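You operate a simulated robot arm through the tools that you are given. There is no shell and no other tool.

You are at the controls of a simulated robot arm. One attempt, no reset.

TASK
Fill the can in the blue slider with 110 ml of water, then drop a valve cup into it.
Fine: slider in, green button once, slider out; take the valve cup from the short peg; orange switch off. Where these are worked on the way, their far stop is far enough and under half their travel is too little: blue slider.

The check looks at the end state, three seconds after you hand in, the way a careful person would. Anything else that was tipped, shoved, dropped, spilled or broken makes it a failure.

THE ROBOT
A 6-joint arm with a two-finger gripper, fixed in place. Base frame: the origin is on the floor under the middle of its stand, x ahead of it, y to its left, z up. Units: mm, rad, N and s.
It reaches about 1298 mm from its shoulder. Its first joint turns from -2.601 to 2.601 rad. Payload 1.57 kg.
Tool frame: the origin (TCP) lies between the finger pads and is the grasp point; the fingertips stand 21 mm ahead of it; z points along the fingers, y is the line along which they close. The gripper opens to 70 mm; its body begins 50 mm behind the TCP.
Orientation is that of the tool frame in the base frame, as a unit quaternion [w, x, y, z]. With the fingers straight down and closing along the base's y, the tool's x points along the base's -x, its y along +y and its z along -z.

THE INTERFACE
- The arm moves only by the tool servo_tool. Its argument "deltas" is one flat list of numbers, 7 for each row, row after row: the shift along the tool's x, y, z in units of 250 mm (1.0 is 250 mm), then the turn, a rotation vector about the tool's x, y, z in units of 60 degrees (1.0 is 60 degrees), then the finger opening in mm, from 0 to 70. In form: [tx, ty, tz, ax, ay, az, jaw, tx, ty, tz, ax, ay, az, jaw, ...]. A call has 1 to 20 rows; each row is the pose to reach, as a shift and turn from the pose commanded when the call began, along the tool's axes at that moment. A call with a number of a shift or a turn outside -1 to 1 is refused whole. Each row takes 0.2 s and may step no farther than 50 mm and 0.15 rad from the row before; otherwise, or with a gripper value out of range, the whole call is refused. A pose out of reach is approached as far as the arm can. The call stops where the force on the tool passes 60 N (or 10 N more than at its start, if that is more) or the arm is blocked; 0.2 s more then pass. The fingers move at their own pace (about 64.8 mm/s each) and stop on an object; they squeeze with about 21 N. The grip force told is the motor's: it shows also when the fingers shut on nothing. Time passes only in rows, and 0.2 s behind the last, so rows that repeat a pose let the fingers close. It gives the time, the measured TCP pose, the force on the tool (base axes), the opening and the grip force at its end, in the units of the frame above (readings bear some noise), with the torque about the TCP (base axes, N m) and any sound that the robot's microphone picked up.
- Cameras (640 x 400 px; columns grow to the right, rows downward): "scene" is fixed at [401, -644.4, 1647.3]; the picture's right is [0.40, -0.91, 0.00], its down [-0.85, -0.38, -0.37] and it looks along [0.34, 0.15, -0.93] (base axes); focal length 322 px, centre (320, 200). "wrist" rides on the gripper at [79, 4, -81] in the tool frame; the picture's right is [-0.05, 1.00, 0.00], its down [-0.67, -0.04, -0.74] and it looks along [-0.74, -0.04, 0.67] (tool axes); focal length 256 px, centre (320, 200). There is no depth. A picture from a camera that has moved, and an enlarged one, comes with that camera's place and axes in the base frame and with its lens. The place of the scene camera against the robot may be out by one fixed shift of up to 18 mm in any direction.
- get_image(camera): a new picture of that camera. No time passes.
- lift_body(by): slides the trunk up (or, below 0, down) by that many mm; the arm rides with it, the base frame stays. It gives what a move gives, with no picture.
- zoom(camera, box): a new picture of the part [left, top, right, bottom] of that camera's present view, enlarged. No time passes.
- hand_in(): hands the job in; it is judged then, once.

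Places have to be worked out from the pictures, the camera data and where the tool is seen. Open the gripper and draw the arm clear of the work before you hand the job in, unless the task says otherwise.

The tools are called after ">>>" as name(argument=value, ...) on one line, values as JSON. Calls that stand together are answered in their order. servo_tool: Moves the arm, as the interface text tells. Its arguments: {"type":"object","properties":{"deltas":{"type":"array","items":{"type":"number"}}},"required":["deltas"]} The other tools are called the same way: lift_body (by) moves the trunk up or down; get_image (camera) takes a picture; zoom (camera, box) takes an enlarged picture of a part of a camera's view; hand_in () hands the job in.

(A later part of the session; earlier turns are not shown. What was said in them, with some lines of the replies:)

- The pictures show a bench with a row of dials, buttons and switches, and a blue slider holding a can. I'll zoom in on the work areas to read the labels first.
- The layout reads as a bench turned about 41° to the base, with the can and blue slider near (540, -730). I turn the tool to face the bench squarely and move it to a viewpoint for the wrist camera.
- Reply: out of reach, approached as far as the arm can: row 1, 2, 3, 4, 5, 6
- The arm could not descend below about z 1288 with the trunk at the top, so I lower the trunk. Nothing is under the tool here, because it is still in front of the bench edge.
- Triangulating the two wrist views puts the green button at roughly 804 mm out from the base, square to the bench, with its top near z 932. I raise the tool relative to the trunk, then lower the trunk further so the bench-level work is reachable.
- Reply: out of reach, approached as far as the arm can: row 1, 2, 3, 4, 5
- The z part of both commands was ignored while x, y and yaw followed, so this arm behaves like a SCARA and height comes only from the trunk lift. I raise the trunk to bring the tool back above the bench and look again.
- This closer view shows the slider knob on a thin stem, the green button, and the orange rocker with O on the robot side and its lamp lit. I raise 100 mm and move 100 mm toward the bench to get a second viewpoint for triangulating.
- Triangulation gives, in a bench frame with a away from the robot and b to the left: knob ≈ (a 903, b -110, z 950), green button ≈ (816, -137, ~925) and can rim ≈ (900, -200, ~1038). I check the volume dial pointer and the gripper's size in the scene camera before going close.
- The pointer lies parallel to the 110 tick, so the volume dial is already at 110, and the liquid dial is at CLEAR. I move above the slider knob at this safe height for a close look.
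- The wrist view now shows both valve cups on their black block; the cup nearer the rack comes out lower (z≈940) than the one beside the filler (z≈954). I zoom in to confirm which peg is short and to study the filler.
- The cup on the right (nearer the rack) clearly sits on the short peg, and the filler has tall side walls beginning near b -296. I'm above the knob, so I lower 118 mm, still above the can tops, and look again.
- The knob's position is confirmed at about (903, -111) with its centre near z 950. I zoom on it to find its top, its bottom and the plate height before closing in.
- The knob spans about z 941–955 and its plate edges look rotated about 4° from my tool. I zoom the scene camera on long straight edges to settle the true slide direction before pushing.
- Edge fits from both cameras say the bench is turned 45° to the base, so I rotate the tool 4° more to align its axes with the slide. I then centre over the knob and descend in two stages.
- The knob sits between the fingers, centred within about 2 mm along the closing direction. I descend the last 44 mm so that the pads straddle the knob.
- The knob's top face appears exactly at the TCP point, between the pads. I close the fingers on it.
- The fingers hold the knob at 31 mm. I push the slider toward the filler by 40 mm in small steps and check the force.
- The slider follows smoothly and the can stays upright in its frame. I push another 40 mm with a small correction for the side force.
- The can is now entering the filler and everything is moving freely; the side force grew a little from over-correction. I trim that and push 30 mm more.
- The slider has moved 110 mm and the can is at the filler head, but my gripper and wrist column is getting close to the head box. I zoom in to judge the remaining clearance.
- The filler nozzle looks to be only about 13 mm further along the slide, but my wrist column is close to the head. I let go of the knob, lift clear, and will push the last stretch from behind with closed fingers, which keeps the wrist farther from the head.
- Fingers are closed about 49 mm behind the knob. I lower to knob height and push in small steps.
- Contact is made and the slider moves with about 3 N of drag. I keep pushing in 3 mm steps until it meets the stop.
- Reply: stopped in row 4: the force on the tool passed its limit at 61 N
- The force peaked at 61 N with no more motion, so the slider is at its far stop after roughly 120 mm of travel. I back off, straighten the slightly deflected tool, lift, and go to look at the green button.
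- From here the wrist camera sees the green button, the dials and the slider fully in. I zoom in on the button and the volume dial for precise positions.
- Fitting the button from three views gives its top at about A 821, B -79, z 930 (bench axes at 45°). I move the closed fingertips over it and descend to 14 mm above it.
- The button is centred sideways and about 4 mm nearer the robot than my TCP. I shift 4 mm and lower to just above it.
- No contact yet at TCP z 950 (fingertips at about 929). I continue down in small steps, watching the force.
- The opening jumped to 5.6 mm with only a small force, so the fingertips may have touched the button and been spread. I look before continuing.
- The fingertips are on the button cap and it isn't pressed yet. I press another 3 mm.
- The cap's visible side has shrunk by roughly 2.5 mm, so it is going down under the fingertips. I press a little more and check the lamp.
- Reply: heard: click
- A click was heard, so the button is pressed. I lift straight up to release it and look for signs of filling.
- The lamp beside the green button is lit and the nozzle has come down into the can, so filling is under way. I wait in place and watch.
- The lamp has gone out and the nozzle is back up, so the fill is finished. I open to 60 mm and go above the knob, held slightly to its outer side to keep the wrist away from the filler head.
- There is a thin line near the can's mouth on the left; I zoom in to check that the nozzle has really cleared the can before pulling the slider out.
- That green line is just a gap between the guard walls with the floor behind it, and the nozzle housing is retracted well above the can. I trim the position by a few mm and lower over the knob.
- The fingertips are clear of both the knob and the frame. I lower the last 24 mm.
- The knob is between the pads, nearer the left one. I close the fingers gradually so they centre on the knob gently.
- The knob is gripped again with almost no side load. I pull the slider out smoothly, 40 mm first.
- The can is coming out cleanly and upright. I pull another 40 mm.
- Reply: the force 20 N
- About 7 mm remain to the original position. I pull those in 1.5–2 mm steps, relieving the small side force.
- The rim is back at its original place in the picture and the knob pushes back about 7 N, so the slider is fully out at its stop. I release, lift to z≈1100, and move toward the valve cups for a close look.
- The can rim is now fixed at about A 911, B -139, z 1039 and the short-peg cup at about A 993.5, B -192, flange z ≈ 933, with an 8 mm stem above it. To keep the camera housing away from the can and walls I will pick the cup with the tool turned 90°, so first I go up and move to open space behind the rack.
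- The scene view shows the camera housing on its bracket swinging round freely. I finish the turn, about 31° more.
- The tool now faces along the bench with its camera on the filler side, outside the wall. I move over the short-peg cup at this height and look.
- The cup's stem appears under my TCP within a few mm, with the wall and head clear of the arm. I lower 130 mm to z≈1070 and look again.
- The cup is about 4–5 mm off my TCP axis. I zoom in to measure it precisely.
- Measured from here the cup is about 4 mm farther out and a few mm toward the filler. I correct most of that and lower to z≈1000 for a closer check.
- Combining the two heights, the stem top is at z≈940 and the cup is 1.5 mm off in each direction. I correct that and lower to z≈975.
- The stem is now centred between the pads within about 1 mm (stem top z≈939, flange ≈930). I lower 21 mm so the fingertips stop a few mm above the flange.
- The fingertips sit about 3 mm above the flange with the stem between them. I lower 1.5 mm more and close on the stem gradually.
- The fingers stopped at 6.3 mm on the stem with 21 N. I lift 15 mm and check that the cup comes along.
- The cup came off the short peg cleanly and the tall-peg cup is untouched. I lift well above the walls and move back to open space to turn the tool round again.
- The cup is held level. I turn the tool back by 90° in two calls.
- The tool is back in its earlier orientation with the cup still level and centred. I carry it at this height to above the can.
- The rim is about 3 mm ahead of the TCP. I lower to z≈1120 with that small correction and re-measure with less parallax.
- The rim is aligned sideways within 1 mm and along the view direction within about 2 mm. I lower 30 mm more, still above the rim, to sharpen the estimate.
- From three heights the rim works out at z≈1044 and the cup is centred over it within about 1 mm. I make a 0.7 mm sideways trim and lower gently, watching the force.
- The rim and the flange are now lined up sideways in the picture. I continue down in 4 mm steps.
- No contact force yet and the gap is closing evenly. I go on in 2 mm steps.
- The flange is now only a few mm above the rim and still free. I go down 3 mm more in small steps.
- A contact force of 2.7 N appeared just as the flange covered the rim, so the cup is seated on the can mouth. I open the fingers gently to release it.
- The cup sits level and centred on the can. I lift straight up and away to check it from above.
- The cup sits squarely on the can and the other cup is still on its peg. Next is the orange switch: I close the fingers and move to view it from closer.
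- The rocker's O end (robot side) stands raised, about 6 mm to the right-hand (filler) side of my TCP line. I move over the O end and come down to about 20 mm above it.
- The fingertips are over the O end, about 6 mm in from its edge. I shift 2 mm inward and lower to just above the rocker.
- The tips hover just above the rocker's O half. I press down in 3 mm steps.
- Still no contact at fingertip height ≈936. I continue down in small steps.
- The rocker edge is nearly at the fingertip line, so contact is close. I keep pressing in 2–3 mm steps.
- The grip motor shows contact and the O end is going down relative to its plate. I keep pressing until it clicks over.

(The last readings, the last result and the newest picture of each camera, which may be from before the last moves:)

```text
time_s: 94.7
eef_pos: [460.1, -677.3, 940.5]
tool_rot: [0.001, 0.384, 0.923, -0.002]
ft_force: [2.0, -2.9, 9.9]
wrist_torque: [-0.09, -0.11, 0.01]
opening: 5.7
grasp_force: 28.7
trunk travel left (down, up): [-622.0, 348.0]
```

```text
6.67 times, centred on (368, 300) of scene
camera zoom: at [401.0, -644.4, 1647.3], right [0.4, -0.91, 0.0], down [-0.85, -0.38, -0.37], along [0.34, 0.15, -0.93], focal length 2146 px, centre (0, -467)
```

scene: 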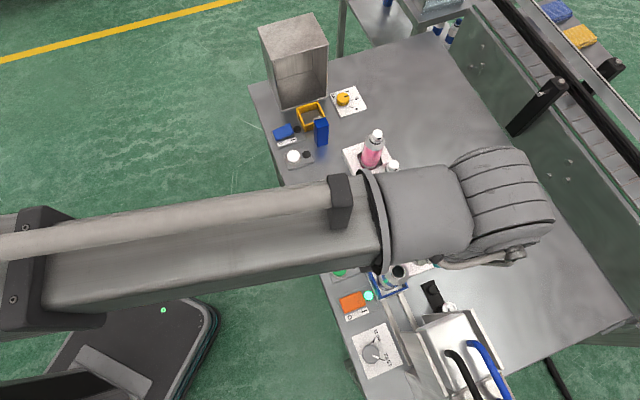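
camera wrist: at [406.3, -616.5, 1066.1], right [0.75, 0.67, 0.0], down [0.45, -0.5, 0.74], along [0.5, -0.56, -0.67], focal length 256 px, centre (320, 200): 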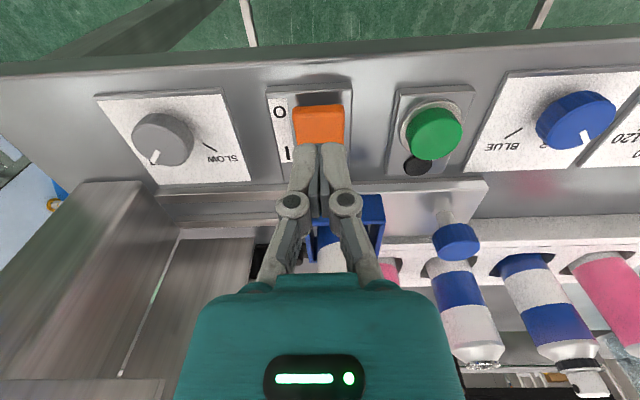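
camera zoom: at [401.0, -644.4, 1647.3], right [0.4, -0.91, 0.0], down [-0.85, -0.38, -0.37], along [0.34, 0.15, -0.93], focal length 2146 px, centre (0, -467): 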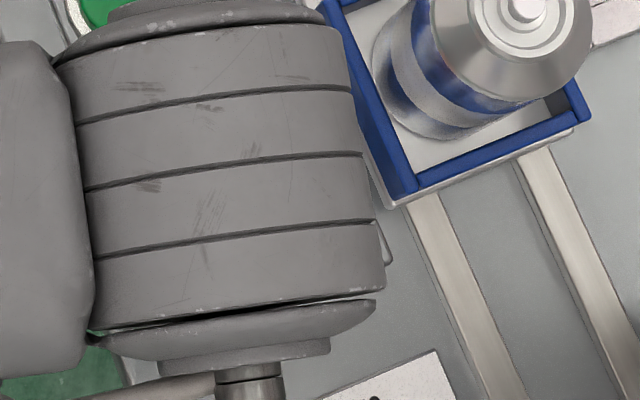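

The force rose to 10 N as the rocker bottomed out, and the green glow on the slider frame has disappeared. I lift off and check the lamp.

>>> lift_body(by=100)

>>> servo_tool(deltas=[0.15, 0, 0, 0, 0, 0, 0, 0.3, 0, 0, 0, 0, 0, 0])

>>> get_image(camera="wrist")

>>> zoom(camera="wrist", box=[220, 60, 420, 185])

```text
time_s: 96.1
eef_pos: [459.7, -678.0, 1040.3]
tool_rot: [-0.001, 0.384, 0.923, -0.001]
ft_force: [0.3, -0.8, -0.2]
wrist_torque: [0.02, 0.03, -0.01]
opening: 0.0
grasp_force: 28.6
trunk travel left (down, up): [-722.0, 248.0]
```

```text
time_s: 96.7
eef_pos: [406.0, -624.7, 1042.1]
tool_rot: [0.0, 0.383, 0.924, -0.001]
ft_force: [0.0, -0.3, -0.3]
wrist_torque: [0.02, -0.01, -0.02]
opening: 0.0
grasp_force: 28.9
trunk travel left (down, up): [-722.0, 248.0]
```

```text
taken
camera wrist: at [353.9, -565.1, 1122.3], right [0.75, 0.67, 0.0], down [0.45, -0.5, 0.75], along [0.5, -0.56, -0.67], focal length 256 px, centre (320, 200)
```

wrist: 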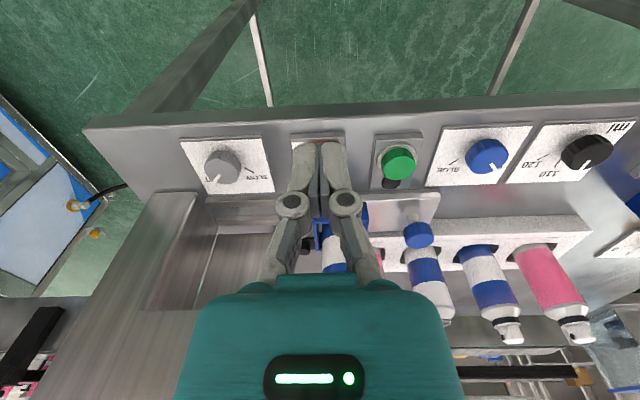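

```text
3.20 times, centred on (320, 122) of wrist
camera zoom: at [353.9, -565.1, 1122.3], right [0.75, 0.67, 0.0], down [0.45, -0.5, 0.75], along [0.5, -0.56, -0.67], focal length 819 px, centre (320, 448)
```

zoom: 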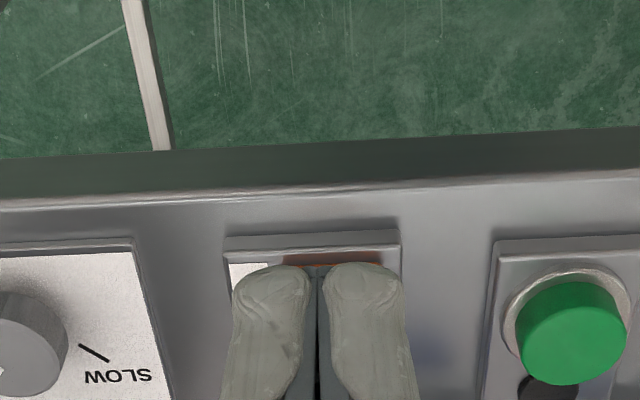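

The fingers hide the switch from here. I rise further, open the gripper and draw back to see the whole work area.

>>> lift_body(by=150)

>>> servo_tool(deltas=[0.15, 0.03, 0, 0, 0, 0, 30, 0.3, 0.06, 0, 0, 0, 0, 60, 0.45, 0.09, 0, 0, 0, 0, 70, 0.5, 0.1, 0, 0, 0, 0, 70])

>>> get_image(camera="scene")

>>> get_image(camera="wrist")

>>> zoom(camera="scene", box=[310, 210, 502, 330])

```text
time_s: 98.4
eef_pos: [407.3, -625.2, 1190.5]
tool_rot: [0.0, 0.383, 0.924, -0.001]
ft_force: [0.5, 0.1, -0.3]
wrist_torque: [0.01, -0.01, 0.01]
opening: 0.0
grasp_force: 28.4
trunk travel left (down, up): [-872.0, 98.0]
```

```text
time_s: 99.4
eef_pos: [336.6, -518.0, 1191.5]
tool_rot: [0.0, 0.384, 0.923, -0.001]
ft_force: [0.2, 0.2, 0.0]
wrist_torque: [0.0, 0.01, 0.01]
opening: 69.8
grasp_force: 0.0
trunk travel left (down, up): [-872.0, 98.0]
```

```text
taken
```

scene: 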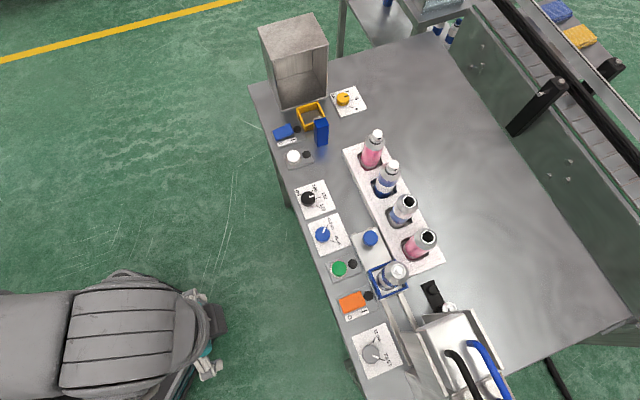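

```text
taken
camera wrist: at [284.4, -460.2, 1272.1], right [0.75, 0.67, 0.0], down [0.45, -0.5, 0.75], along [0.5, -0.56, -0.67], focal length 256 px, centre (320, 200)
```

wrist: 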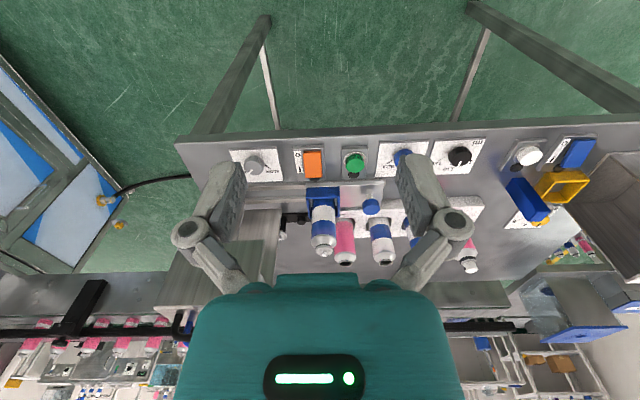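

```text
3.33 times, centred on (406, 270) of scene
camera zoom: at [401.0, -644.4, 1647.3], right [0.4, -0.91, 0.0], down [-0.85, -0.38, -0.37], along [0.34, 0.15, -0.93], focal length 1073 px, centre (33, -33)
```

zoom: 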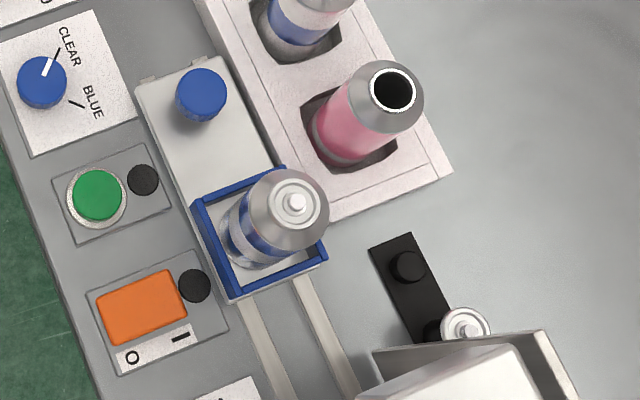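

The switch lamp is dark, the slider is out with the can upright, the valve cup sits on the can mouth, and the second cup and everything else are undisturbed. The gripper is open and the arm is clear, so I hand the job in.

>>> hand_in()

```text
The job is handed in.
```

The job is handed in: the can was filled with the dial at 110 ml and the liquid selector on CLEAR, and it now has a valve cup seated on its mouth. I haven't seen the verdict of the check.

- **Fill:** I pushed the blue slider to its far stop and pressed the green button once; it clicked. The lamp came on and the nozzle went down, then the lamp went out and the nozzle retracted. I did not measure the volume; 110 ml is the dial setting, which was already in place.
- **Slider:** I pulled it back out to its outer stop, and the can stayed upright.
- **Valve cup:** I took it from the short peg and lowered it onto the can until it touched. It sat level and centred when I let go, and the cup on the tall peg is untouched.
- **Orange switch:** I pressed the O side. I heard no click, but its lamp is now dark.

The last pictures showed nothing spilled, tipped or moved. I handed in with the gripper open and the arm drawn back from the bench.
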